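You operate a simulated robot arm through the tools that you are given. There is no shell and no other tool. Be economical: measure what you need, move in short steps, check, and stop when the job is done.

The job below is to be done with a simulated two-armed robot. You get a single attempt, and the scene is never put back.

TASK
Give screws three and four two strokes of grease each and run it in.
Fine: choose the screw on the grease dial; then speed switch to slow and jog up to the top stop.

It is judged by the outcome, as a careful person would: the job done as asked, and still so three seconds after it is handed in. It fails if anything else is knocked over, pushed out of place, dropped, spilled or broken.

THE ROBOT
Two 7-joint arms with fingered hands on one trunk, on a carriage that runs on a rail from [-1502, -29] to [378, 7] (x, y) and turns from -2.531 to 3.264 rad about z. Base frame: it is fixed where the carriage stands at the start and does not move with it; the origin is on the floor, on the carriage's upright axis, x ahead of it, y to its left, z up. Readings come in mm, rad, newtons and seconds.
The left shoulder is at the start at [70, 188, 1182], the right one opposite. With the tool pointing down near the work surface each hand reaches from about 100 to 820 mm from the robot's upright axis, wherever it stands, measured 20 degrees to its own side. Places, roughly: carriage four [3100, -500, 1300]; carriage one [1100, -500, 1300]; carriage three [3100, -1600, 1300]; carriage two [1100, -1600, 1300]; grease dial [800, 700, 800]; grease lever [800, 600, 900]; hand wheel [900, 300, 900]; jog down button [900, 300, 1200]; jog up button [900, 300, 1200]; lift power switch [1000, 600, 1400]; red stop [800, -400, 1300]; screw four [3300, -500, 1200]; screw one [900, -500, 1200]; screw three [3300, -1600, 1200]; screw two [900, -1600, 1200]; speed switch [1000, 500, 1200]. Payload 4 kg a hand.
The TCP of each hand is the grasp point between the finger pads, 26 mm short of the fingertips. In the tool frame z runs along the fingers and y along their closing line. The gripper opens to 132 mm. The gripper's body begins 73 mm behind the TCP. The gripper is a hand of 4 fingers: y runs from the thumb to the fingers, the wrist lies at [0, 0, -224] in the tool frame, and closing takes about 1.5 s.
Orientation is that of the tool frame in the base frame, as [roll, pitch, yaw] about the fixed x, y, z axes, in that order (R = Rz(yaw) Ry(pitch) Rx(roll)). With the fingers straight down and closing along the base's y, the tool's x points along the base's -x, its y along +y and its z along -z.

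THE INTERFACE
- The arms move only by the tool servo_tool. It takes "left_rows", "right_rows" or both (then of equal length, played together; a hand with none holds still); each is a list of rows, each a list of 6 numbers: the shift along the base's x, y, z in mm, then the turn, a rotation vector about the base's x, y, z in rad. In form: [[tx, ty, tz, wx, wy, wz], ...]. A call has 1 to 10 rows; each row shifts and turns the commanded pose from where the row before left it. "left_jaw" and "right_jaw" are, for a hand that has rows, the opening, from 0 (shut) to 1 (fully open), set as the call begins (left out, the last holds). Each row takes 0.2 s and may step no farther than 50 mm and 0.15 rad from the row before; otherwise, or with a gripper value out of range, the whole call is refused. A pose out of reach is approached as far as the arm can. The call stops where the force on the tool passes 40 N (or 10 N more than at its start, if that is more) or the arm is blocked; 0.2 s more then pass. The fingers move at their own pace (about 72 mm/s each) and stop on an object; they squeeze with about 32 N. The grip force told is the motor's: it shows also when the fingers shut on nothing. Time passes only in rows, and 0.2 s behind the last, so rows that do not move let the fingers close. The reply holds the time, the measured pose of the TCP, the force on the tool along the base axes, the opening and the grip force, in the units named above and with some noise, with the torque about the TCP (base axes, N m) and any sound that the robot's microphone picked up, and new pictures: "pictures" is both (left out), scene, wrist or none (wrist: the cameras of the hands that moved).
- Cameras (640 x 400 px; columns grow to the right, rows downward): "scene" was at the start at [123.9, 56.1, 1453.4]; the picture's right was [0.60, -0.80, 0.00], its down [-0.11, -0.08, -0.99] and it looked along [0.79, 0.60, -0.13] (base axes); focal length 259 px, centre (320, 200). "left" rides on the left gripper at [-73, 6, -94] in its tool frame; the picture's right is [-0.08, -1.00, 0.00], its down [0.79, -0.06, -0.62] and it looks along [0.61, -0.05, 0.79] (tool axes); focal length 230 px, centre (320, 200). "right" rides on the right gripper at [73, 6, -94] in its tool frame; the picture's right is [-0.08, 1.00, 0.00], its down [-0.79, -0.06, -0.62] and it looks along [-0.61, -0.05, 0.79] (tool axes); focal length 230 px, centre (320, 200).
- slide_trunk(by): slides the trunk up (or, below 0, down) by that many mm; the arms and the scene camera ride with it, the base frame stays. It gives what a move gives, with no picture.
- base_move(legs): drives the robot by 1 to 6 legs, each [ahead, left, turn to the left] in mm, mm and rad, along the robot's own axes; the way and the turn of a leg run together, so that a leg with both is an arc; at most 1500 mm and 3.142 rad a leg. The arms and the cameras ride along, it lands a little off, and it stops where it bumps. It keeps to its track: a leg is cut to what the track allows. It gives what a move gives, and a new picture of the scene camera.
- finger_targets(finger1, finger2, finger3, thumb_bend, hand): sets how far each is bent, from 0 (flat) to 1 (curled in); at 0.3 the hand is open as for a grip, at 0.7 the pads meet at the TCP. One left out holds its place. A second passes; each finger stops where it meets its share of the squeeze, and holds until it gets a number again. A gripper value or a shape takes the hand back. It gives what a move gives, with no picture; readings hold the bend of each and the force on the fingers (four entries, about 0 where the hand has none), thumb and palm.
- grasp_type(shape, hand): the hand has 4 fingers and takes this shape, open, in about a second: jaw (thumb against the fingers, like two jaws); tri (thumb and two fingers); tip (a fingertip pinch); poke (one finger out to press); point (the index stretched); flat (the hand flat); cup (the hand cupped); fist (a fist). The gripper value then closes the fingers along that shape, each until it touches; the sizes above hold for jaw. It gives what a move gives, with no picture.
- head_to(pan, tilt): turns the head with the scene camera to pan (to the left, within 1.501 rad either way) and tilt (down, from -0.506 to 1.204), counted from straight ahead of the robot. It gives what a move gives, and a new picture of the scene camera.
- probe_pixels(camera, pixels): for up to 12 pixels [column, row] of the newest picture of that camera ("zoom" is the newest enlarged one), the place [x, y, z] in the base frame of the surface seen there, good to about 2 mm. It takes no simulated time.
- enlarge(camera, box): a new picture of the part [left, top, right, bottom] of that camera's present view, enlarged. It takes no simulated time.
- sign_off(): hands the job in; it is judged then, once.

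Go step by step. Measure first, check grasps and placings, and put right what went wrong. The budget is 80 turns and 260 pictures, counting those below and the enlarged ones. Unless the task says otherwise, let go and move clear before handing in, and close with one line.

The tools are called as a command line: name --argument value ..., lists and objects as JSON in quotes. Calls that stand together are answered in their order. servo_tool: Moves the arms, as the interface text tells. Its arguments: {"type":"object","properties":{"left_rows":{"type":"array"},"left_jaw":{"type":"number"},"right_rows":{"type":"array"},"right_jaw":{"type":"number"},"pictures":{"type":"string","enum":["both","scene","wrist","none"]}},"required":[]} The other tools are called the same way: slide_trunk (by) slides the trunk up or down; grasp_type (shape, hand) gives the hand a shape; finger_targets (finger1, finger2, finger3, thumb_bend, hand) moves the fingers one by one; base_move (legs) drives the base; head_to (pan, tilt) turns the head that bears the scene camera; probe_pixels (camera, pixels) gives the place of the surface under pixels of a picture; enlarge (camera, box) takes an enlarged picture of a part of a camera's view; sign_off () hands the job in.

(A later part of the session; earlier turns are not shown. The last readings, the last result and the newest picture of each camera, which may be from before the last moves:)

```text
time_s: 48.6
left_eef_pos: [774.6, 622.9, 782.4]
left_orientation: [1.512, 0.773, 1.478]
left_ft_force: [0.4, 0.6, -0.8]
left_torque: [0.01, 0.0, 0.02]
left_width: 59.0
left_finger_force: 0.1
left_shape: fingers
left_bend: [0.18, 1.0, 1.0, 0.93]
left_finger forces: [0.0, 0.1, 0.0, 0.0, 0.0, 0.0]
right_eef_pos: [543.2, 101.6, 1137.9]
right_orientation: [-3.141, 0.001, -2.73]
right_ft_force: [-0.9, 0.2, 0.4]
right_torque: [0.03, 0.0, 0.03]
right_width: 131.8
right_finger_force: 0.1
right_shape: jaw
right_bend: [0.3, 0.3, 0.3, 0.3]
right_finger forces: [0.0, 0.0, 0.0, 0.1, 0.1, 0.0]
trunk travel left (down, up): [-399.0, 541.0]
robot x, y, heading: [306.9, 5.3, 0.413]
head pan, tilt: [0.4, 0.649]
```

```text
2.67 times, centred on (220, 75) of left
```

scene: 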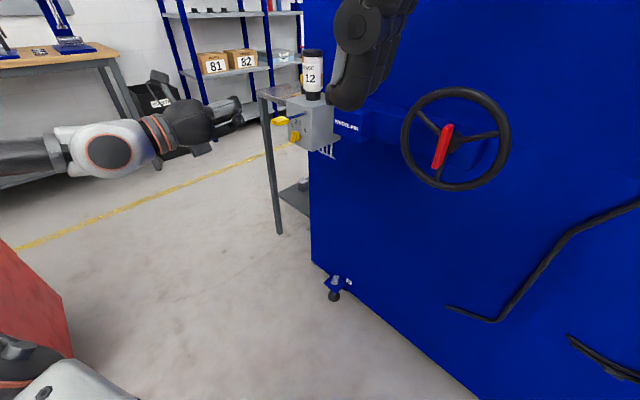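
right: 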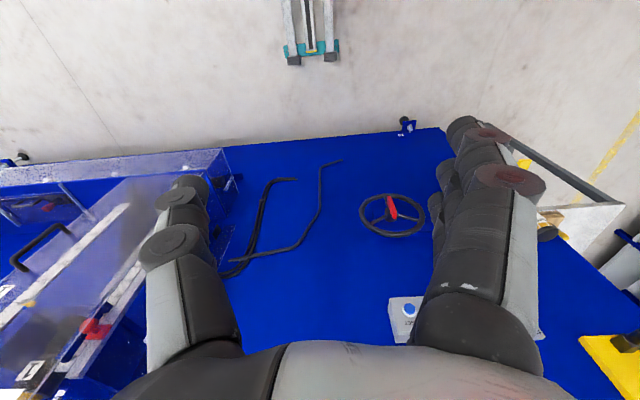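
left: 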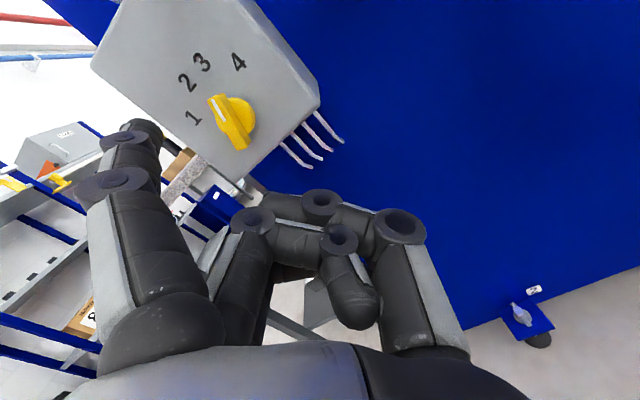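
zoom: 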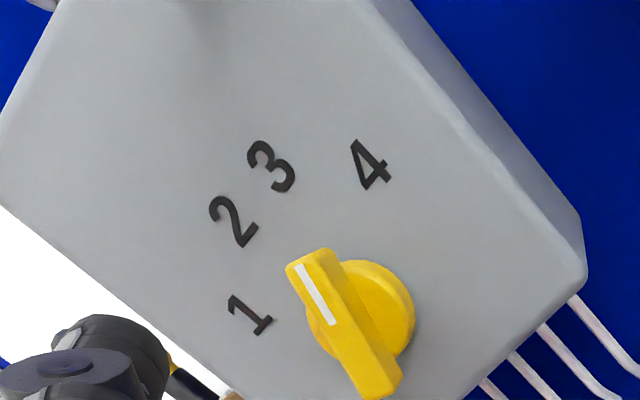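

The tip is at (787,663.5,854), just left of the bar. I'll enter and push clockwise toward 4.

servo_tool --left_rows '[[30, 3, 0, 0, 0, 0], [27, 0, 0, 0, 0, 0], [0, -6, 2, 0, 0, 0], [0, -4, 1, 0, 0, 0], [0, -5, 0, 0, 0, 0], [0, -3, -0.4, 0, 0, 0], [0, 0, 0, 0, 0, 0]]' --pictures "wrist"

enlarge --camera "left" --box '[80, 20, 320, 200]'

```text
time_s: 50.2
left_eef_pos: [832.6, 607.5, 782.3]
left_orientation: [1.514, 0.776, 1.478]
left_ft_force: [0.1, 0.8, -0.6]
left_torque: [-0.04, -0.05, 0.0]
left_width: 60.2
left_finger_force: 0.2
left_shape: fingers
left_bend: [0.17, 1.0, 1.0, 0.93]
left_finger forces: [0.6, 0.0, 0.0, 0.0, 0.0, 0.1]
right_eef_pos: [546.1, 101.3, 1139.0]
right_orientation: [3.14, -0.001, -2.73]
right_ft_force: [0.2, -1.3, 0.5]
right_torque: [-0.01, 0.0, -0.01]
right_width: 132.0
right_finger_force: 0.1
right_shape: jaw
right_bend: [0.3, 0.3, 0.3, 0.3]
right_finger forces: [0.0, 0.1, 0.0, 0.0, 0.0, 0.1]
trunk travel left (down, up): [-399.0, 541.0]
robot x, y, heading: [304.2, 9.3, 0.406]
head pan, tilt: [0.4, 0.649]
```

left: 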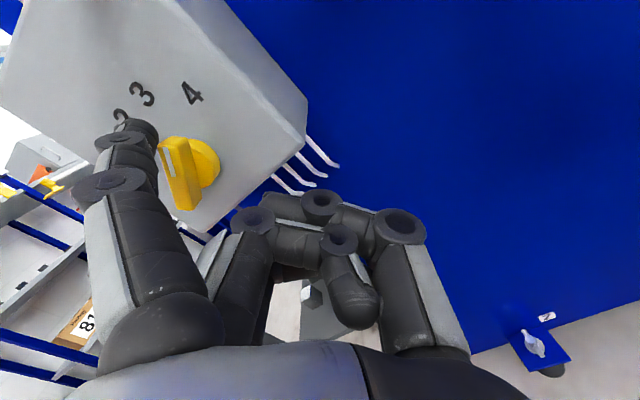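

```text
2.22 times, centred on (200, 110) of left
```

zoom: 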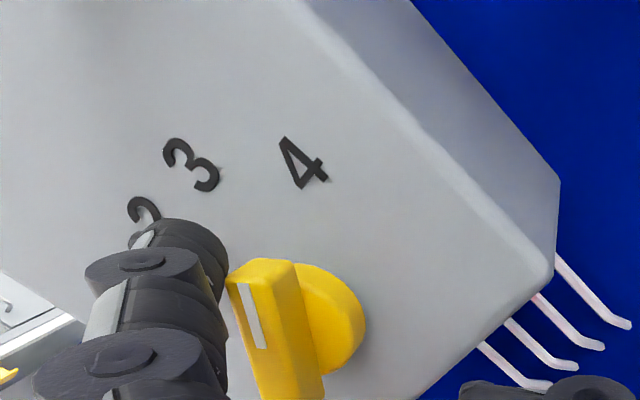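

The bar has moved but isn't at 4 yet. I'll push further along.

servo_tool --left_rows '[[0, -4, -0.5, 0, 0, 0], [0, -4, -1, 0, 0, 0], [0, 0, 0, 0, 0, 0]]' --pictures "wrist"

enlarge --camera "left" --box '[80, 20, 320, 200]'

probe_pixels --camera "left" --pixels '[[170, 145], [172, 152], [178, 175], [182, 190], [186, 205], [188, 212]]'

```text
time_s: 51.0
left_eef_pos: [832.4, 599.8, 783.0]
left_orientation: [1.514, 0.775, 1.477]
left_ft_force: [0.8, -0.7, 0.6]
left_torque: [-0.07, 0.02, 0.01]
left_width: 60.1
left_finger_force: 0.8
left_shape: fingers
left_bend: [0.17, 1.0, 1.0, 0.93]
left_finger forces: [0.9, 0.1, 0.0, 0.1, 0.1, 0.1]
right_eef_pos: [544.7, 100.3, 1138.5]
right_orientation: [-3.141, -0.001, -2.73]
right_ft_force: [0.0, 0.6, 0.7]
right_torque: [0.0, -0.03, 0.04]
right_width: 132.1
right_finger_force: 0.1
right_shape: jaw
right_bend: [0.3, 0.3, 0.3, 0.3]
right_finger forces: [0.1, 0.0, 0.2, 0.0, 0.0, 0.0]
trunk travel left (down, up): [-399.0, 541.0]
robot x, y, heading: [305.8, 5.6, 0.412]
head pan, tilt: [0.4, 0.649]
```

left: 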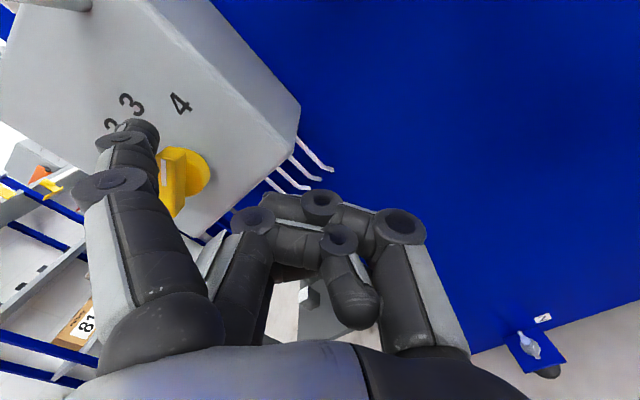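

```text
2.22 times, centred on (200, 110) of left
```

zoom: 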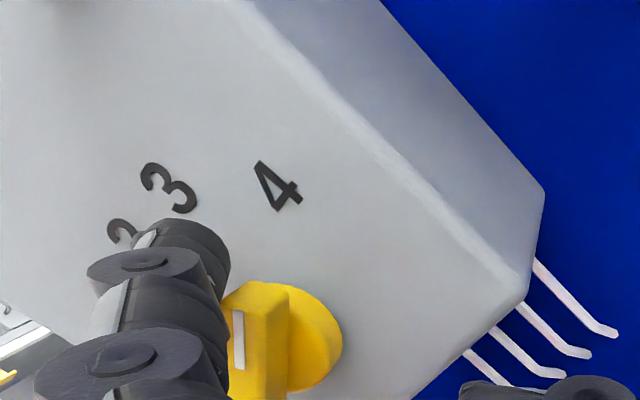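

```text
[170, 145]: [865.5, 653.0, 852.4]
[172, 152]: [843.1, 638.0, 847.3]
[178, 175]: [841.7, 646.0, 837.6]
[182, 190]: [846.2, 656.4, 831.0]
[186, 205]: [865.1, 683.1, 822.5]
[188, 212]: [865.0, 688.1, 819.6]
```

The angle is hard to read with the finger in the way. I'll back off and look.

servo_tool --left_rows '[[0, 3, 6, 0, 0, 0], [-40, 5, 0, 0, 0, 0], [-30, 0, 0, 0, 0, 0], [0, 0, 0, 0, 0, 0]]' --pictures "wrist"

enlarge --camera "left" --box '[100, 0, 340, 150]'

```text
time_s: 52.0
left_eef_pos: [763.0, 609.8, 787.7]
left_orientation: [1.513, 0.775, 1.478]
left_ft_force: [0.4, -0.1, -0.1]
left_torque: [0.0, 0.02, 0.02]
left_width: 59.4
left_finger_force: 0.1
left_shape: fingers
left_bend: [0.18, 1.0, 1.0, 0.93]
left_finger forces: [0.0, 0.0, 0.0, 0.0, 0.0, 0.0]
right_eef_pos: [544.6, 100.8, 1138.0]
right_orientation: [-3.141, 0.0, -2.73]
right_ft_force: [-0.7, 0.5, 0.1]
right_torque: [0.0, 0.03, 0.0]
right_width: 132.1
right_finger_force: 0.1
right_shape: jaw
right_bend: [0.3, 0.3, 0.3, 0.3]
right_finger forces: [0.0, 0.0, 0.1, 0.0, 0.0, 0.0]
trunk travel left (down, up): [-399.0, 541.0]
robot x, y, heading: [301.7, 2.1, 0.415]
head pan, tilt: [0.4, 0.649]
```

left: 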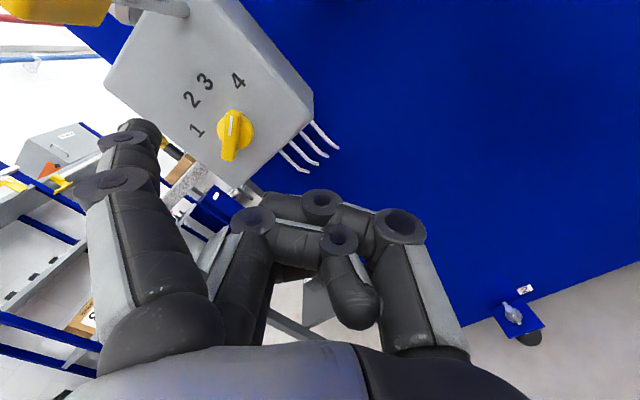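

```text
2.67 times, centred on (220, 75) of left
```

zoom: 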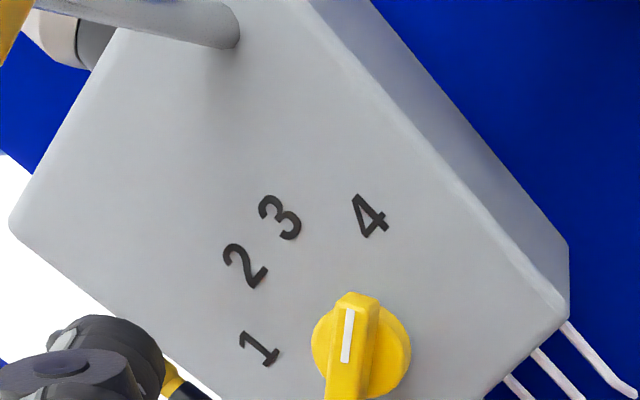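

probe_pixels --camera "left" --pixels '[[233, 113], [235, 118], [234, 130], [228, 155], [227, 160], [230, 140]]'

```text
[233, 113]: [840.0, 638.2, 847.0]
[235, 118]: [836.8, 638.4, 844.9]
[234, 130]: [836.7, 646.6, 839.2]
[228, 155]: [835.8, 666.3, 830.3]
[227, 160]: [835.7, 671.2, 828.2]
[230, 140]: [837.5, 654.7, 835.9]
```

The bar now leans 63° right, the mirror of position 1, so the dial is on 4. I'll go back to the lever-pressing pose.

servo_tool --left_rows '[[-40, 0, 0, 0, 0, 0], [-40, 0, 0, 0, 0, 0], [-30, 0, 0, 0, 0, 0]]' --pictures "none"

servo_tool --left_rows '[[0, -6.4, 20, -0.14, 0, 0], [0, -6.4, 20, -0.14, 0, 0], [0, -6.4, 20, -0.14, 0, 0], [0, -6.4, 20, -0.14, 0, 0], [0, -6.4, 20, -0.14, 0, 0], [0, -6.4, 20, -0.14, 0, 0], [0, -6.4, 20, -0.14, 0, 0], [0, -6.4, 20, -0.14, 0, 0], [0, -6.4, 20, -0.14, 0, 0], [0, -6.4, 20, -0.14, 0, 0]]' --pictures "wrist"

probe_pixels --camera "left" --pixels '[[145, 123], [152, 127], [125, 137], [200, 135], [212, 120], [230, 130]]'

```text
time_s: 52.8
left_eef_pos: [650.3, 610.7, 789.8]
left_orientation: [1.514, 0.773, 1.478]
left_ft_force: [0.0, -0.1, -0.4]
left_torque: [0.02, 0.01, 0.0]
left_width: 59.4
left_finger_force: 0.0
left_shape: fingers
left_bend: [0.18, 1.0, 1.0, 0.93]
left_finger forces: [0.0, 0.0, 0.0, 0.1, 0.0, 0.0]
right_eef_pos: [543.7, 100.6, 1138.0]
right_orientation: [3.138, 0.0, -2.73]
right_ft_force: [0.0, -0.4, 0.3]
right_torque: [0.03, -0.01, 0.05]
right_width: 132.3
right_finger_force: 0.0
right_shape: jaw
right_bend: [0.3, 0.3, 0.3, 0.3]
right_finger forces: [0.0, 0.1, 0.1, 0.1, 0.1, 0.1]
trunk travel left (down, up): [-399.0, 541.0]
robot x, y, heading: [306.3, 6.4, 0.414]
head pan, tilt: [0.4, 0.649]
```

```text
time_s: 55.0
left_eef_pos: [654.5, 545.2, 988.3]
left_orientation: [-1.468, 0.961, -1.456]
left_ft_force: [-0.1, 0.2, 0.7]
left_torque: [0.0, 0.03, 0.03]
left_width: 59.6
left_finger_force: 0.0
left_shape: fingers
left_bend: [0.18, 1.0, 1.0, 0.93]
left_finger forces: [0.1, 0.1, 0.1, 0.0, 0.1, 0.1]
right_eef_pos: [543.6, 101.0, 1138.5]
right_orientation: [3.14, 0.0, -2.73]
right_ft_force: [-0.8, 0.4, -0.5]
right_torque: [0.02, 0.02, -0.02]
right_width: 132.0
right_finger_force: 0.1
right_shape: jaw
right_bend: [0.3, 0.3, 0.3, 0.3]
right_finger forces: [0.0, 0.0, 0.0, 0.0, 0.0, 0.1]
trunk travel left (down, up): [-399.0, 541.0]
robot x, y, heading: [303.9, 3.6, 0.411]
head pan, tilt: [0.4, 0.649]
```

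left: 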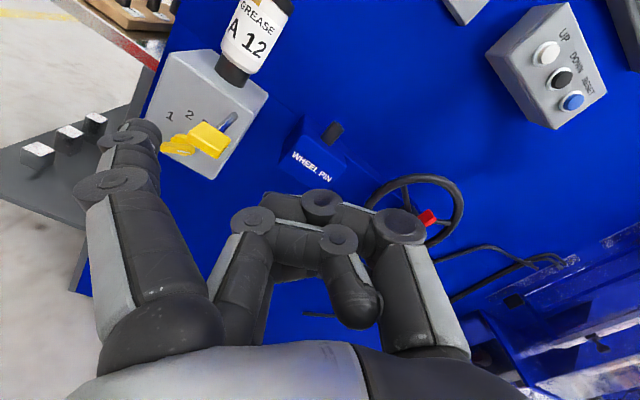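

```text
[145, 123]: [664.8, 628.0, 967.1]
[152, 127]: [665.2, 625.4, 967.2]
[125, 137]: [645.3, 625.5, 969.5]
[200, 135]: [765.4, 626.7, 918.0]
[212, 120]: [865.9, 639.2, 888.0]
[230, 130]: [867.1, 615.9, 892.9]
```

Tip and lever geometry match the earlier strokes. First stroke on 4 now: press to the bottom.

servo_tool --left_rows '[[40, 0, 0, 0, 0, 0], [40, 0, 0, 0, 0, 0], [34, 0, -12, 0, 0, 0], [0, 0, -18, 0, 0, 0], [1, 0, -9, 0, 0, 0], [1, 0, -9, 0, 0, 0], [2, 0, -8, 0, 0, 0], [2, 0, -8, 0, 0, 0], [2, 0, -7, 0, 0, 0]]' --pictures "none"

servo_tool --left_rows '[[1, 0, -4, 0, 0, 0], [1, 0, -4, 0, 0, 0], [1, 0, -4, 0, 0, 0]]' --pictures "none"

enlarge --camera "scene" --box '[210, 60, 350, 170]'

servo_tool --left_rows '[[-2, 0, 10, 0, 0, 0], [-2, 0, 10, 0, 0, 0], [-2, 0, 10, 0, 0, 0], [-1, 0, 12, 0, 0, 0], [0, 0, 15, 0, 0, 0], [0, 0, 20, 0, 0, 0], [-40, 0, 0, 0, 0, 0], [0, 0, 0, 0, 0, 0]]'

enlarge --camera "scene" --box '[210, 60, 350, 170]'

```text
time_s: 57.0
left_eef_pos: [774.6, 544.6, 921.2]
left_orientation: [-1.462, 0.965, -1.448]
left_ft_force: [-4.2, 0.8, 8.3]
left_torque: [0.73, 0.03, 0.4]
left_width: 57.5
left_finger_force: 4.3
left_shape: fingers
left_bend: [0.21, 1.0, 1.0, 0.93]
left_finger forces: [9.3, 0.0, 0.1, 0.1, 0.0, 0.0]
right_eef_pos: [542.4, 100.5, 1138.9]
right_orientation: [3.14, 0.003, -2.73]
right_ft_force: [0.4, -0.1, -0.7]
right_torque: [-0.01, 0.02, 0.01]
right_width: 131.9
right_finger_force: 0.1
right_shape: jaw
right_bend: [0.3, 0.3, 0.3, 0.3]
right_finger forces: [0.0, 0.0, 0.0, 0.1, 0.1, 0.1]
trunk travel left (down, up): [-399.0, 541.0]
robot x, y, heading: [304.6, 4.8, 0.415]
head pan, tilt: [0.4, 0.649]
```

```text
time_s: 57.7
left_eef_pos: [776.6, 546.9, 918.2]
left_orientation: [-1.428, 0.97, -1.415]
left_ft_force: [-11.0, 0.7, 16.9]
left_torque: [1.46, 0.04, 1.0]
left_width: 55.8
left_finger_force: 9.9
left_shape: fingers
left_bend: [0.24, 1.0, 1.0, 0.93]
left_finger forces: [20.1, 0.0, 0.0, 0.0, 0.0, 0.0]
right_eef_pos: [542.0, 100.6, 1139.4]
right_orientation: [3.14, 0.0, -2.726]
right_ft_force: [0.1, -0.2, 0.2]
right_torque: [-0.02, 0.03, 0.01]
right_width: 132.1
right_finger_force: 0.1
right_shape: jaw
right_bend: [0.3, 0.3, 0.3, 0.3]
right_finger forces: [0.0, 0.0, 0.0, 0.1, 0.0, 0.0]
trunk travel left (down, up): [-399.0, 541.0]
robot x, y, heading: [305.5, 8.5, 0.412]
head pan, tilt: [0.4, 0.649]
stopped in row 3 (left hand): the force on the tool passed its limit at 44 N (the readings are from after the stop); the commanded pose is now the measured one
```

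```text
3.64 times, centred on (280, 115) of scene
```

zoom: 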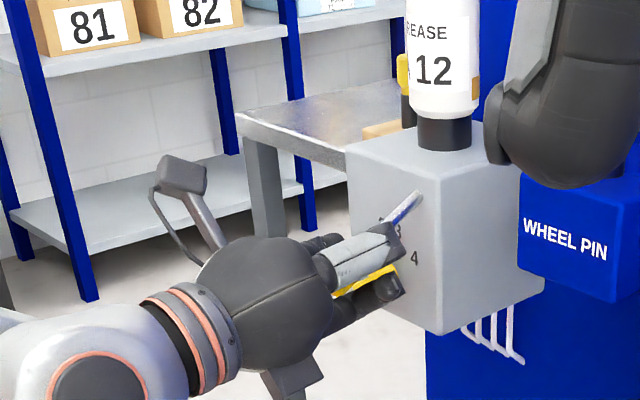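

```text
time_s: 59.5
left_eef_pos: [731.1, 546.8, 989.5]
left_orientation: [-1.449, 0.969, -1.435]
left_ft_force: [0.4, 0.9, -0.1]
left_torque: [-0.01, 0.01, 0.03]
left_width: 59.1
left_finger_force: 0.0
left_shape: fingers
left_bend: [0.18, 1.0, 1.0, 0.93]
left_finger forces: [0.0, 0.0, 0.1, 0.0, 0.0, 0.0]
right_eef_pos: [545.1, 101.0, 1138.2]
right_orientation: [3.139, -0.002, -2.728]
right_ft_force: [0.4, -0.7, -0.1]
right_torque: [0.03, 0.02, 0.0]
right_width: 131.7
right_finger_force: 0.2
right_shape: jaw
right_bend: [0.3, 0.3, 0.3, 0.3]
right_finger forces: [0.0, 0.0, 0.1, 0.1, 0.0, 0.1]
trunk travel left (down, up): [-399.0, 541.0]
robot x, y, heading: [302.4, 5.7, 0.413]
head pan, tilt: [0.4, 0.649]
```

scene: 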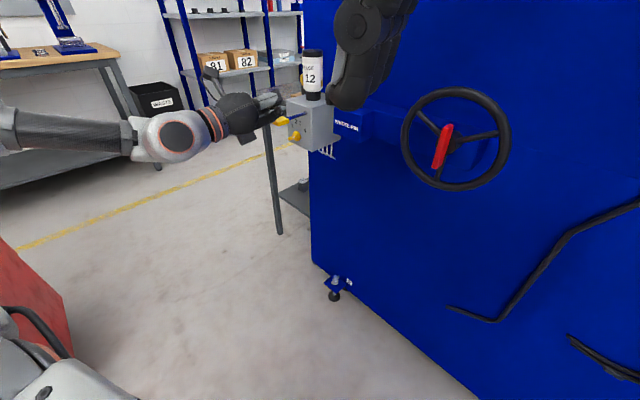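
left: 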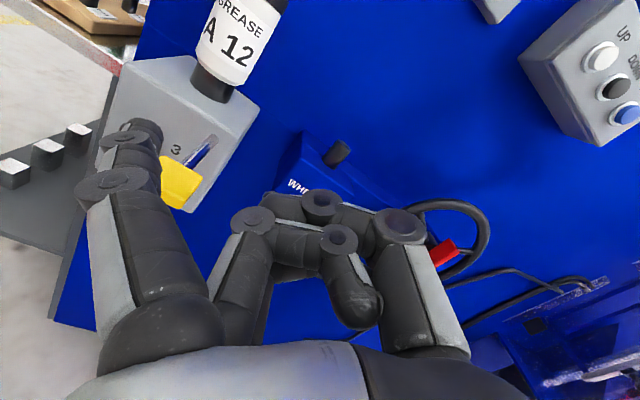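

```text
3.64 times, centred on (280, 115) of scene
```

zoom: 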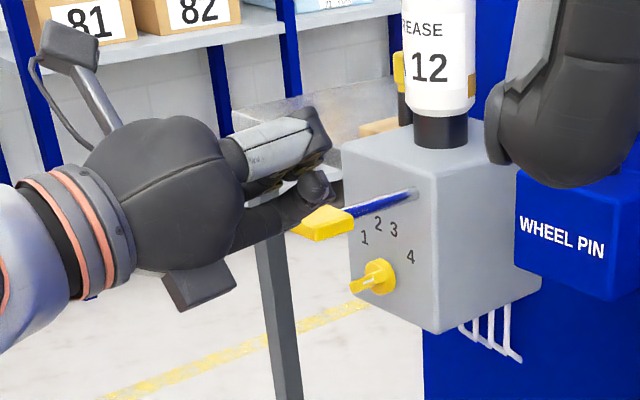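

The stroke bottomed and the lever sprang back, with the dial still on 4. Now the second stroke on 4.

servo_tool --left_rows '[[37, 0, 0, 0, 0, 0], [0, 0, -15, 0, 0, 0], [0, 0, -16, 0, 0, 0], [1, 0, -9, 0, 0, 0], [1, 0, -9, 0, 0, 0], [2, 0, -8, 0, 0, 0], [2, 0, -8, 0, 0, 0], [2, 0, -7, 0, 0, 0]]' --pictures "none"

servo_tool --left_rows '[[1, 0, -4, 0, 0, 0], [1, 0, -4, 0, 0, 0], [1, 0, -4, 0, 0, 0]]' --pictures "none"

enlarge --camera "scene" --box '[210, 60, 350, 170]'

servo_tool --left_rows '[[-2, 0, 10, 0, 0, 0], [-2, 0, 10, 0, 0, 0], [-2, 0, 10, 0, 0, 0], [-1, 0, 12, 0, 0, 0], [0, 0, 15, 0, 0, 0], [0, 0, 20, 0, 0, 0], [-40, 0, 0, 0, 0, 0], [-40, 0, 0, 0, 0, 0], [-40, 0, 0, 0, 0, 0], [0, 0, 0, 0, 0, 0]]'

enlarge --camera "scene" --box '[210, 60, 350, 170]'

```text
time_s: 61.3
left_eef_pos: [775.1, 547.4, 918.1]
left_orientation: [-1.439, 0.969, -1.425]
left_ft_force: [-6.4, 0.7, 9.6]
left_torque: [0.87, 0.06, 0.56]
left_width: 58.1
left_finger_force: 5.3
left_shape: fingers
left_bend: [0.2, 1.0, 1.0, 0.93]
left_finger forces: [10.9, 0.0, 0.1, 0.1, 0.0, 0.1]
right_eef_pos: [541.4, 100.3, 1139.2]
right_orientation: [3.141, 0.002, -2.728]
right_ft_force: [-0.1, -0.6, 0.1]
right_torque: [-0.01, 0.02, -0.01]
right_width: 131.8
right_finger_force: 0.1
right_shape: jaw
right_bend: [0.3, 0.3, 0.3, 0.3]
right_finger forces: [0.0, 0.0, 0.0, 0.0, 0.0, 0.1]
trunk travel left (down, up): [-399.0, 541.0]
robot x, y, heading: [301.9, 7.4, 0.409]
head pan, tilt: [0.4, 0.649]
```

```text
time_s: 62.1
left_eef_pos: [774.7, 547.9, 917.1]
left_orientation: [-1.408, 0.974, -1.397]
left_ft_force: [-10.8, 1.1, 17.0]
left_torque: [1.51, 0.02, 1.04]
left_width: 55.9
left_finger_force: 9.9
left_shape: fingers
left_bend: [0.24, 1.0, 1.0, 0.93]
left_finger forces: [20.4, 0.1, 0.0, 0.0, 0.0, 0.1]
right_eef_pos: [541.5, 100.3, 1139.2]
right_orientation: [3.139, 0.004, -2.727]
right_ft_force: [-0.2, -0.6, 0.5]
right_torque: [-0.02, -0.01, 0.01]
right_width: 131.7
right_finger_force: 0.0
right_shape: jaw
right_bend: [0.3, 0.3, 0.3, 0.3]
right_finger forces: [0.0, 0.0, 0.0, 0.1, 0.0, 0.1]
trunk travel left (down, up): [-399.0, 541.0]
robot x, y, heading: [303.7, 6.3, 0.417]
head pan, tilt: [0.4, 0.649]
stopped in row 3 (left hand): the force on the tool passed its limit at 43 N (the readings are from after the stop); the commanded pose is now the measured one
```

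```text
3.64 times, centred on (280, 115) of scene
```

zoom: 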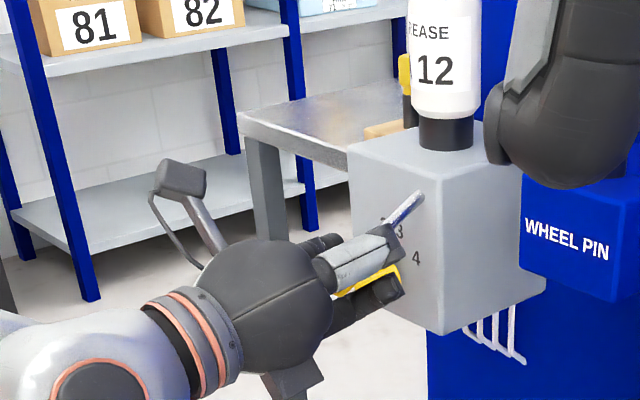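

```text
time_s: 64.3
left_eef_pos: [650.3, 549.3, 987.1]
left_orientation: [-1.429, 0.971, -1.415]
left_ft_force: [0.9, 0.1, -0.9]
left_torque: [0.05, -0.02, -0.02]
left_width: 58.8
left_finger_force: 0.1
left_shape: fingers
left_bend: [0.18, 1.0, 1.0, 0.93]
left_finger forces: [0.0, 0.0, 0.0, 0.1, 0.0, 0.0]
right_eef_pos: [544.7, 100.9, 1137.6]
right_orientation: [-3.141, -0.002, -2.727]
right_ft_force: [-0.1, -1.3, 0.4]
right_torque: [-0.04, 0.04, 0.01]
right_width: 131.9
right_finger_force: 0.0
right_shape: jaw
right_bend: [0.3, 0.3, 0.3, 0.3]
right_finger forces: [0.0, 0.0, 0.1, 0.1, 0.0, 0.1]
trunk travel left (down, up): [-399.0, 541.0]
robot x, y, heading: [307.4, 1.0, 0.411]
head pan, tilt: [0.4, 0.649]
```

scene: 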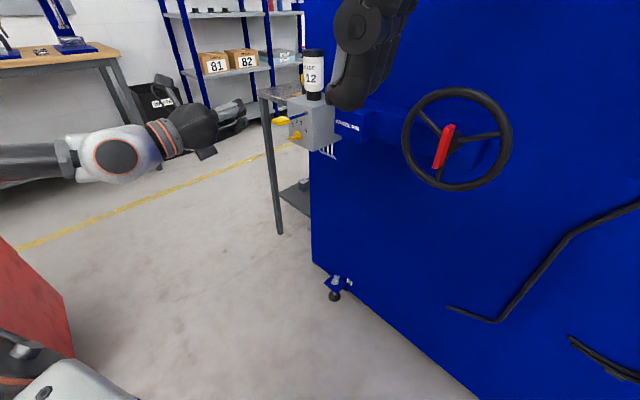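
left: 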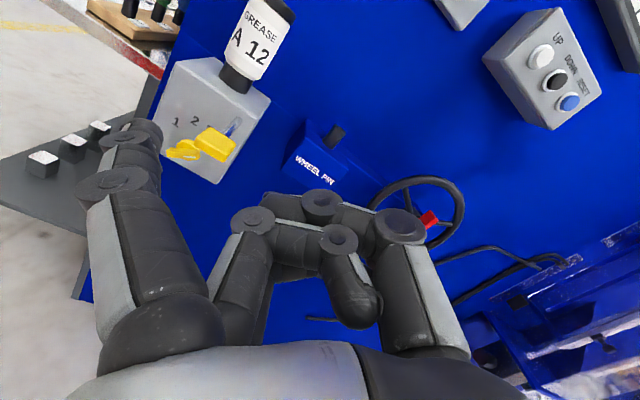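

```text
3.64 times, centred on (280, 115) of scene
```

zoom: 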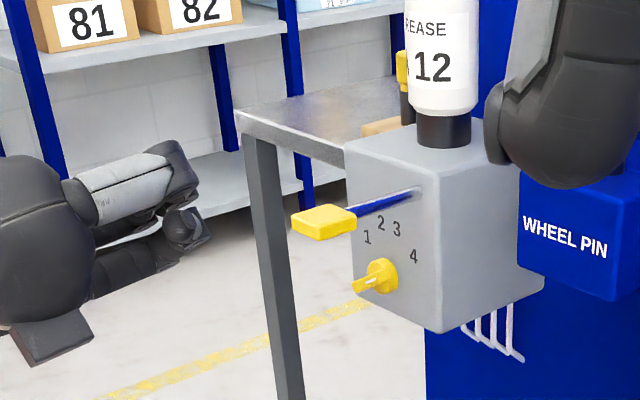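

All four strokes are done, and the lever is up with the dial on 4. Now the panel: I'll level the hand's roll, raise the trunk, and look at the speed switch.

servo_tool --left_rows '[[-10, -10, 0, 0.124, 0, 0], [-10, -10, 0, 0.124, 0, 0], [-10, -10, 0, 0.124, 0, 0], [-10, -10, 0, 0.124, 0, 0], [-10, -10, 0, 0.124, 0, 0]]' --pictures "none"

slide_trunk --by 220

servo_tool --left_rows '[[0, 0, 0, 0, 0, 0]]'

enlarge --camera "scene" --box '[340, 0, 640, 180]'

```text
time_s: 65.5
left_eef_pos: [598.7, 498.2, 990.0]
left_orientation: [0.316, 1.476, 0.3]
left_ft_force: [0.1, 0.7, -0.1]
left_torque: [0.01, 0.0, -0.02]
left_width: 59.1
left_finger_force: 0.0
left_shape: fingers
left_bend: [0.18, 1.0, 1.0, 0.93]
left_finger forces: [0.0, 0.0, 0.0, 0.0, 0.1, 0.0]
right_eef_pos: [542.6, 101.2, 1140.2]
right_orientation: [3.14, 0.0, -2.726]
right_ft_force: [0.6, -0.8, 0.5]
right_torque: [-0.01, -0.02, -0.03]
right_width: 132.0
right_finger_force: 0.1
right_shape: jaw
right_bend: [0.3, 0.3, 0.3, 0.3]
right_finger forces: [0.1, 0.0, 0.0, 0.1, 0.0, 0.1]
trunk travel left (down, up): [-399.0, 541.0]
robot x, y, heading: [304.5, 5.6, 0.416]
head pan, tilt: [0.4, 0.649]
```

```text
time_s: 67.8
left_eef_pos: [598.0, 497.5, 1210.9]
left_orientation: [0.292, 1.476, 0.278]
left_ft_force: [1.2, 0.3, 0.4]
left_torque: [0.02, 0.0, -0.01]
left_width: 58.9
left_finger_force: 0.1
left_shape: fingers
left_bend: [0.18, 1.0, 1.0, 0.93]
left_finger forces: [0.1, 0.0, 0.0, 0.1, 0.0, 0.0]
right_eef_pos: [544.2, 100.8, 1358.8]
right_orientation: [-3.141, -0.001, -2.725]
right_ft_force: [0.1, 0.1, -0.2]
right_torque: [-0.03, 0.01, 0.01]
right_width: 131.8
right_finger_force: 0.1
right_shape: jaw
right_bend: [0.3, 0.3, 0.3, 0.3]
right_finger forces: [0.1, 0.1, 0.1, 0.1, 0.0, 0.0]
trunk travel left (down, up): [-619.0, 321.0]
robot x, y, heading: [309.4, 5.2, 0.416]
head pan, tilt: [0.4, 0.649]
```

```text
time_s: 68.2
left_eef_pos: [599.4, 498.5, 1209.3]
left_orientation: [0.294, 1.479, 0.283]
left_ft_force: [0.2, -0.3, 0.1]
left_torque: [0.0, -0.03, 0.01]
left_width: 58.9
left_finger_force: 0.1
left_shape: fingers
left_bend: [0.18, 1.0, 1.0, 0.93]
left_finger forces: [0.0, 0.1, 0.1, 0.0, 0.0, 0.0]
right_eef_pos: [543.9, 101.1, 1359.3]
right_orientation: [-3.142, 0.0, -2.726]
right_ft_force: [-0.1, 0.4, -0.2]
right_torque: [0.03, 0.02, 0.0]
right_width: 132.2
right_finger_force: 0.1
right_shape: jaw
right_bend: [0.3, 0.3, 0.3, 0.3]
right_finger forces: [0.0, 0.1, 0.0, 0.0, 0.0, 0.0]
trunk travel left (down, up): [-619.0, 321.0]
robot x, y, heading: [305.8, 7.0, 0.415]
head pan, tilt: [0.4, 0.649]
```

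scene: 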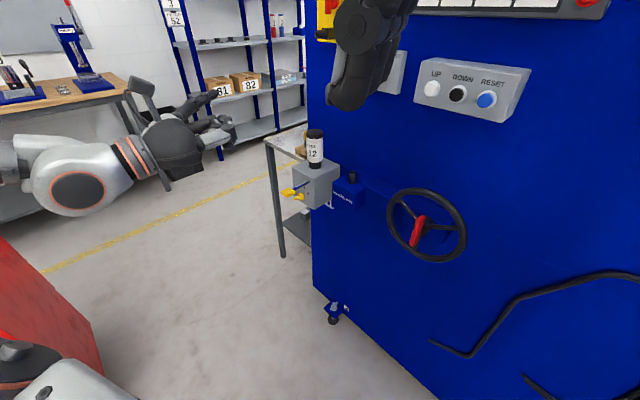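
left: 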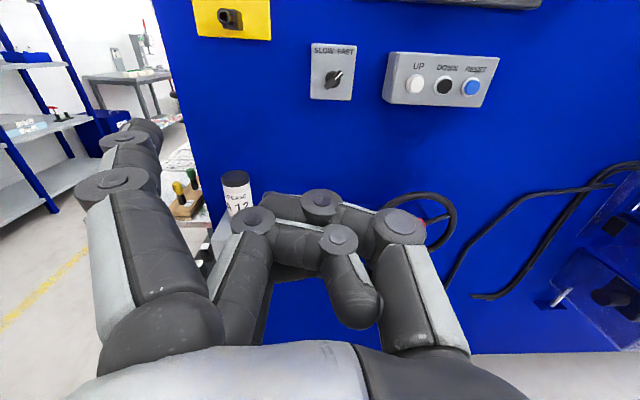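

```text
2.13 times, centred on (490, 90) of scene
```

zoom: 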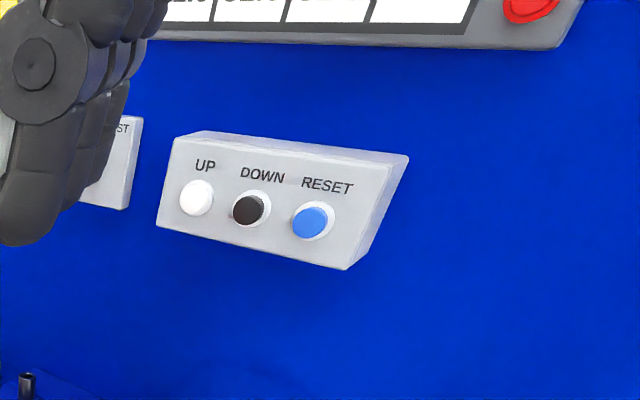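

The left camera faces the speed switch at (333,78). I'll enlarge and probe it.

enlarge --camera "left" --box '[300, 35, 370, 105]'

probe_pixels --camera "left" --pixels '[[338, 73], [333, 78], [329, 83], [320, 52], [345, 52], [320, 95], [415, 84], [145, 123], [152, 127], [125, 137]]'

```text
5.71 times, centred on (335, 70) of left
```

zoom: 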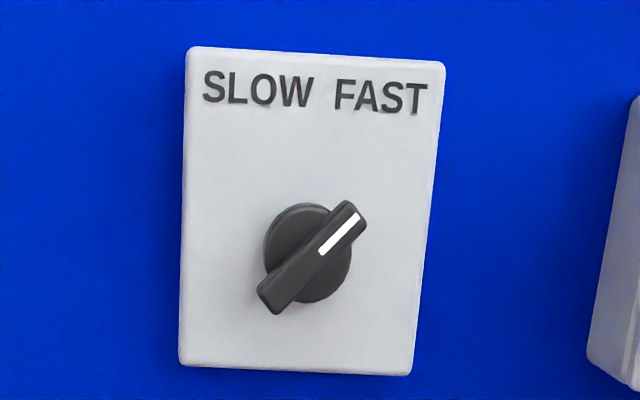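

```text
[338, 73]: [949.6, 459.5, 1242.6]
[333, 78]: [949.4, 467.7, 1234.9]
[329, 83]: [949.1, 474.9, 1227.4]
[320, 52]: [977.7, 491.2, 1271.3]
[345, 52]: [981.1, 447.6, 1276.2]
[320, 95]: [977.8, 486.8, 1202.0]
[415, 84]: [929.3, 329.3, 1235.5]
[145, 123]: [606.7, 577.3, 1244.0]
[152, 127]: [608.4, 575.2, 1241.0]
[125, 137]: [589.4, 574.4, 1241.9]
```

The mark points to FAST, so it must go counterclockwise to SLOW. To keep the hand away from the buttons I'll roll it +1.2 rad so it hangs below the finger.

servo_tool --left_rows '[[5, -5.6, -7, 0.133, 0, 0], [5, -5.6, -7, 0.133, 0, 0], [5, -5.6, -7, 0.133, 0, 0], [5, -5.6, -7, 0.133, 0, 0], [5, -5.6, -7, 0.133, 0, 0], [5, -5.6, -7, 0.133, 0, 0], [5, -5.6, -7, 0.133, 0, 0], [5, -5.6, -7, 0.133, 0, 0], [5, -5.6, -7, 0.133, 0, 0], [0, 0, 0, 0, 0, 0]]'

probe_pixels --camera "left" --pixels '[[145, 123], [152, 127], [125, 137]]'

```text
time_s: 70.4
left_eef_pos: [645.4, 450.1, 1146.7]
left_orientation: [1.552, 0.347, 1.474]
left_ft_force: [-0.3, -0.4, 0.7]
left_torque: [0.04, 0.0, -0.01]
left_width: 58.9
left_finger_force: 0.1
left_shape: fingers
left_bend: [0.18, 1.0, 1.0, 0.93]
left_finger forces: [0.1, 0.0, 0.0, 0.2, 0.0, 0.0]
right_eef_pos: [542.2, 100.6, 1358.5]
right_orientation: [-3.141, 0.0, -2.725]
right_ft_force: [0.2, 0.5, 0.1]
right_torque: [-0.02, 0.0, 0.0]
right_width: 131.8
right_finger_force: 0.1
right_shape: jaw
right_bend: [0.3, 0.3, 0.3, 0.3]
right_finger forces: [0.0, 0.0, 0.1, 0.0, 0.0, 0.0]
trunk travel left (down, up): [-619.0, 321.0]
robot x, y, heading: [302.9, 4.0, 0.417]
head pan, tilt: [0.4, 0.649]
```

scene: 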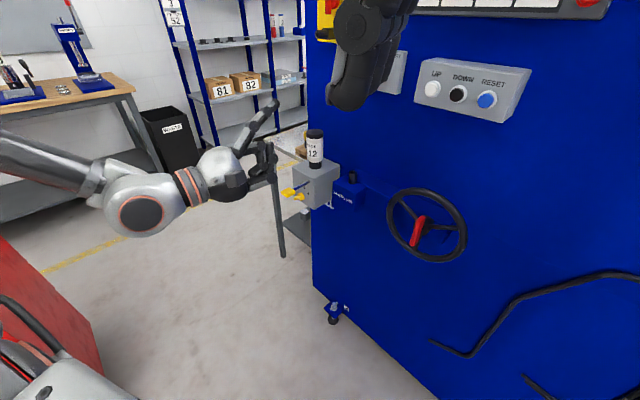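
left: 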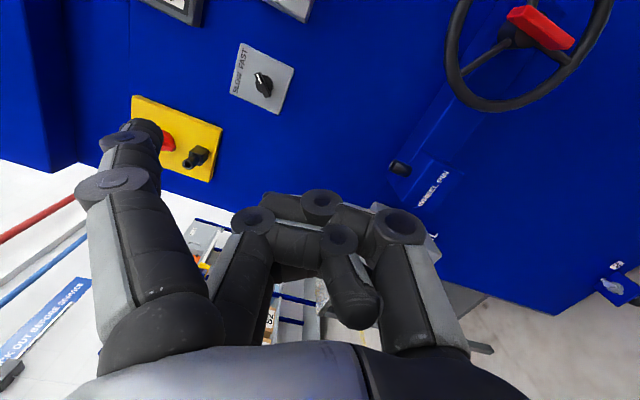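

```text
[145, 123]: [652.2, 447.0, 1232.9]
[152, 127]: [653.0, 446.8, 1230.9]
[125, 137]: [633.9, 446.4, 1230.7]
```

The tip centre is about (657,455.5,1230). I'll approach to just short of the knob, to its right side.

servo_tool --left_rows '[[0, -13, 0, 0, 0, 0], [45, 0, 0, 0, 0, 0], [45, 0, 0, 0, 0, 0], [45, 0, 0, 0, 0, 0], [45, 0, 0, 0, 0, 0], [45, 0, 0, 0, 0, 0], [35, 0, 0, 0, 0, 0], [0, 0, 0, 0, 0, 0]]'

enlarge --camera "left" --box '[60, 0, 320, 160]'

enlarge --camera "scene" --box '[280, 30, 480, 170]'

probe_pixels --camera "left" --pixels '[[145, 123], [152, 127], [125, 137]]'

```text
time_s: 72.2
left_eef_pos: [902.7, 433.6, 1147.9]
left_orientation: [1.548, 0.346, 1.476]
left_ft_force: [0.2, -0.4, 0.7]
left_torque: [0.0, 0.01, 0.0]
left_width: 59.1
left_finger_force: 0.0
left_shape: fingers
left_bend: [0.18, 1.0, 1.0, 0.93]
left_finger forces: [0.0, 0.1, 0.0, 0.1, 0.1, 0.0]
right_eef_pos: [542.1, 100.2, 1358.1]
right_orientation: [-3.141, 0.001, -2.726]
right_ft_force: [0.0, 0.1, -0.3]
right_torque: [-0.01, 0.0, 0.02]
right_width: 132.1
right_finger_force: 0.1
right_shape: jaw
right_bend: [0.3, 0.3, 0.3, 0.3]
right_finger forces: [0.0, 0.0, 0.0, 0.0, 0.0, 0.0]
trunk travel left (down, up): [-619.0, 321.0]
robot x, y, heading: [305.6, 9.9, 0.412]
head pan, tilt: [0.4, 0.649]
```

scene: 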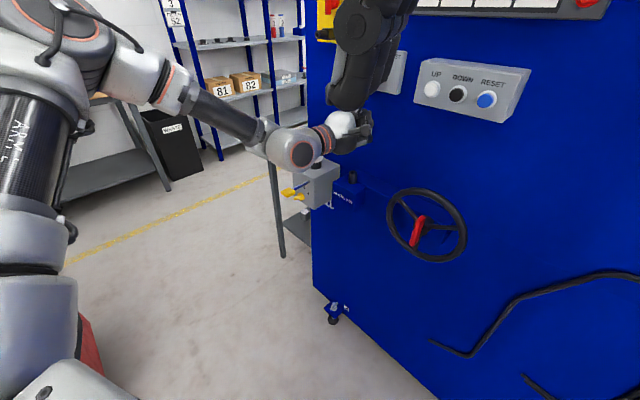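
left: 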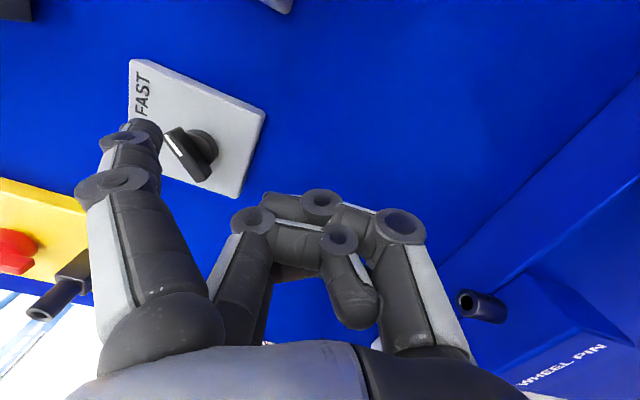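

```text
2.46 times, centred on (190, 80) of left
```

zoom: 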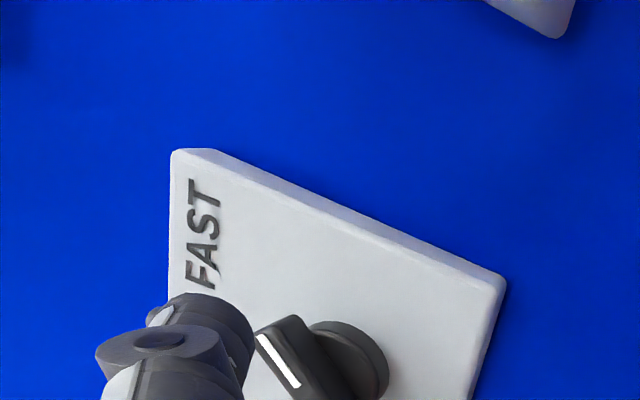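

```text
2.86 times, centred on (380, 100) of scene
```

zoom: 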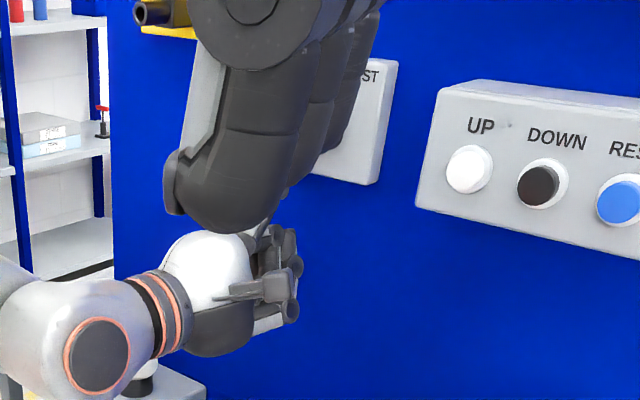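

```text
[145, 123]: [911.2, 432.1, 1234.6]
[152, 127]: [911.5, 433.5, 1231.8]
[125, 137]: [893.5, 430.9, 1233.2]
```

The tip is at (916,441,1231), right of the bar. I'll enter 41 mm and sweep the arc up and left.

servo_tool --left_rows '[[20, 0, 0, 0, 0, 0], [21, 0, 0, 0, 0, 0], [0, 5, 3, 0, 0, 0], [0, 3, 8, 0, 0, 0], [0, 5, 6, 0, 0, 0], [0, 6, 4, 0, 0, 0], [0, 0, 0, 0, 0, 0]]' --pictures "wrist"

enlarge --camera "left" --box '[60, 60, 320, 220]'

```text
time_s: 73.8
left_eef_pos: [945.8, 454.1, 1168.7]
left_orientation: [1.552, 0.345, 1.475]
left_ft_force: [-0.2, -0.8, -0.1]
left_torque: [0.06, -0.03, 0.01]
left_width: 58.9
left_finger_force: 0.5
left_shape: fingers
left_bend: [0.18, 1.0, 1.0, 0.93]
left_finger forces: [0.6, 0.0, 0.0, 0.0, 0.0, 0.1]
right_eef_pos: [543.6, 101.9, 1357.9]
right_orientation: [3.141, -0.001, -2.726]
right_ft_force: [0.2, 0.6, -0.6]
right_torque: [-0.02, 0.01, -0.03]
right_width: 131.6
right_finger_force: 0.0
right_shape: jaw
right_bend: [0.3, 0.3, 0.3, 0.3]
right_finger forces: [0.0, 0.1, 0.1, 0.0, 0.0, 0.1]
trunk travel left (down, up): [-619.0, 321.0]
robot x, y, heading: [302.8, 5.7, 0.411]
head pan, tilt: [0.4, 0.649]
```

left: 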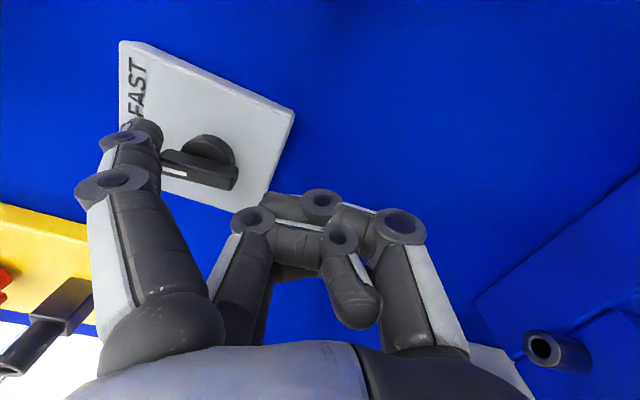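

```text
2.46 times, centred on (190, 140) of left
```

zoom: 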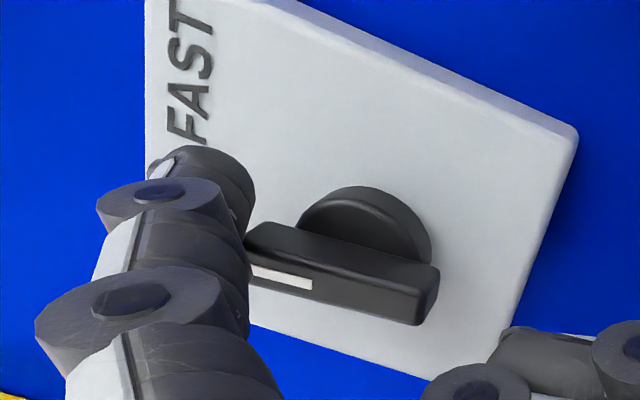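

The bar is near vertical now. I'll continue to the SLOW side.

servo_tool --left_rows '[[0, 5, 1.5, 0, 0, 0], [0, 5, 0.5, 0, 0, 0], [0, 4, 0, 0, 0, 0], [0, 0, 0, 0, 0, 0]]' --pictures "wrist"

enlarge --camera "left" --box '[60, 60, 320, 220]'

```text
time_s: 74.8
left_eef_pos: [944.7, 466.4, 1170.4]
left_orientation: [1.552, 0.348, 1.473]
left_ft_force: [0.0, -0.1, 0.3]
left_torque: [0.02, -0.01, -0.03]
left_width: 59.2
left_finger_force: 0.1
left_shape: fingers
left_bend: [0.18, 1.0, 1.0, 0.93]
left_finger forces: [0.2, 0.1, 0.0, 0.1, 0.1, 0.1]
right_eef_pos: [544.4, 102.3, 1358.3]
right_orientation: [3.141, 0.0, -2.727]
right_ft_force: [0.3, -0.1, -0.1]
right_torque: [0.0, 0.0, -0.03]
right_width: 132.3
right_finger_force: 0.1
right_shape: jaw
right_bend: [0.3, 0.3, 0.3, 0.3]
right_finger forces: [0.0, 0.1, 0.0, 0.1, 0.1, 0.1]
trunk travel left (down, up): [-619.0, 321.0]
robot x, y, heading: [301.2, 5.9, 0.411]
head pan, tilt: [0.4, 0.649]
```

left: 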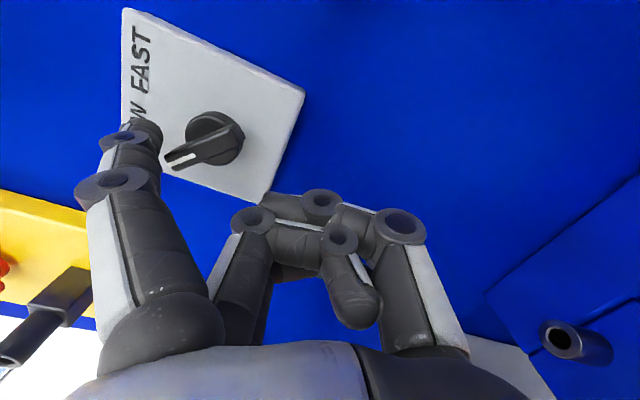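

```text
2.46 times, centred on (190, 140) of left
```

zoom: 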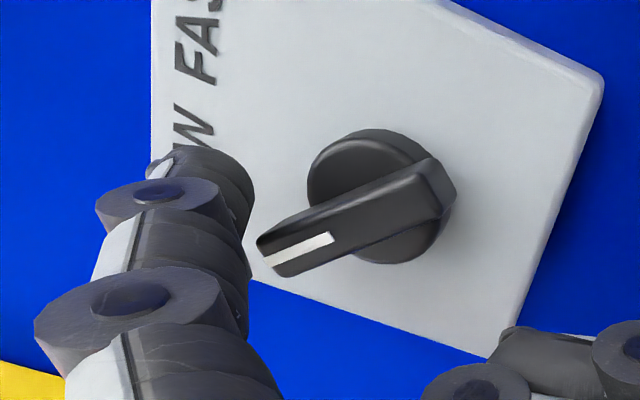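

The knob snapped ahead of the finger. I'll probe its angle.

probe_pixels --camera "left" --pixels '[[172, 164], [190, 156], [210, 150], [235, 139], [240, 137]]'

servo_tool --left_rows '[[0, -5, 5, 0, 0, 0], [-40, -5, 0, 0, 0, 0], [-45, 0, 0, 0, 0, 0], [-45, -20, 0, 0, 0, 0], [0, 0, 0, 0, 0, 0]]'

enlarge --camera "left" --box '[120, 0, 380, 160]'

```text
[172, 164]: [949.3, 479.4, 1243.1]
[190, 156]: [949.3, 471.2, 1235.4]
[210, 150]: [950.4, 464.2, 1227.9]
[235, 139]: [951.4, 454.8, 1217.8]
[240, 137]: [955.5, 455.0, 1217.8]
```

```text
time_s: 76.0
left_eef_pos: [816.1, 436.5, 1175.0]
left_orientation: [1.552, 0.348, 1.477]
left_ft_force: [0.0, -0.8, 0.5]
left_torque: [0.01, 0.01, 0.0]
left_width: 58.9
left_finger_force: 0.0
left_shape: fingers
left_bend: [0.18, 1.0, 1.0, 0.93]
left_finger forces: [0.0, 0.0, 0.0, 0.0, 0.0, 0.0]
right_eef_pos: [543.6, 101.9, 1357.9]
right_orientation: [3.14, 0.0, -2.727]
right_ft_force: [0.1, 0.2, 0.3]
right_torque: [-0.05, 0.01, -0.01]
right_width: 131.9
right_finger_force: 0.1
right_shape: jaw
right_bend: [0.3, 0.3, 0.3, 0.3]
right_finger forces: [0.1, 0.0, 0.0, 0.0, 0.1, 0.0]
trunk travel left (down, up): [-619.0, 321.0]
robot x, y, heading: [302.8, 6.7, 0.414]
head pan, tilt: [0.4, 0.649]
```

scene: 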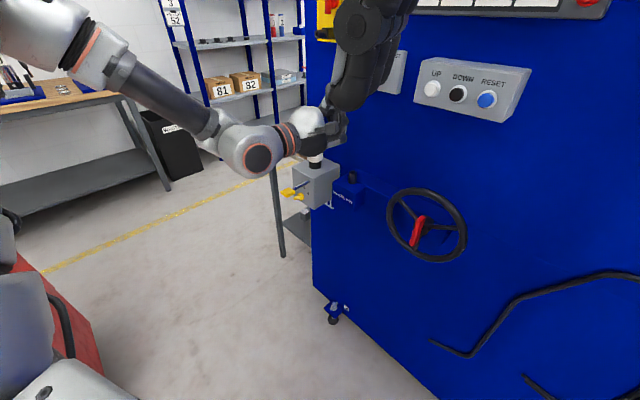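
left: 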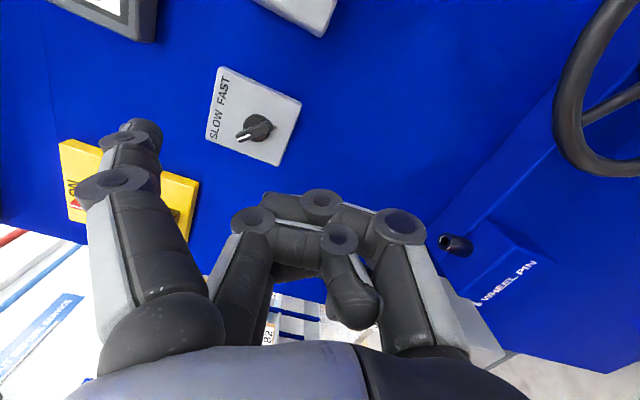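

```text
2.46 times, centred on (250, 80) of left
```

zoom: 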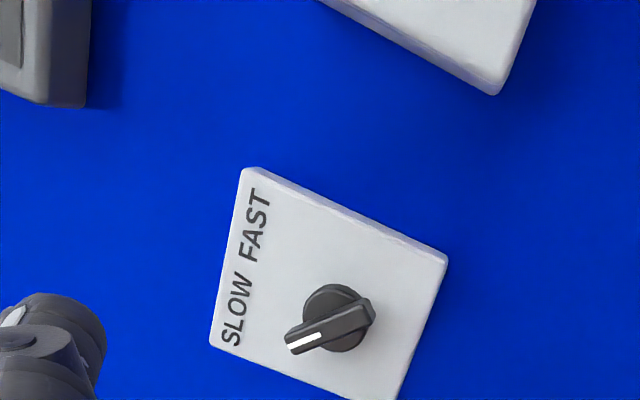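

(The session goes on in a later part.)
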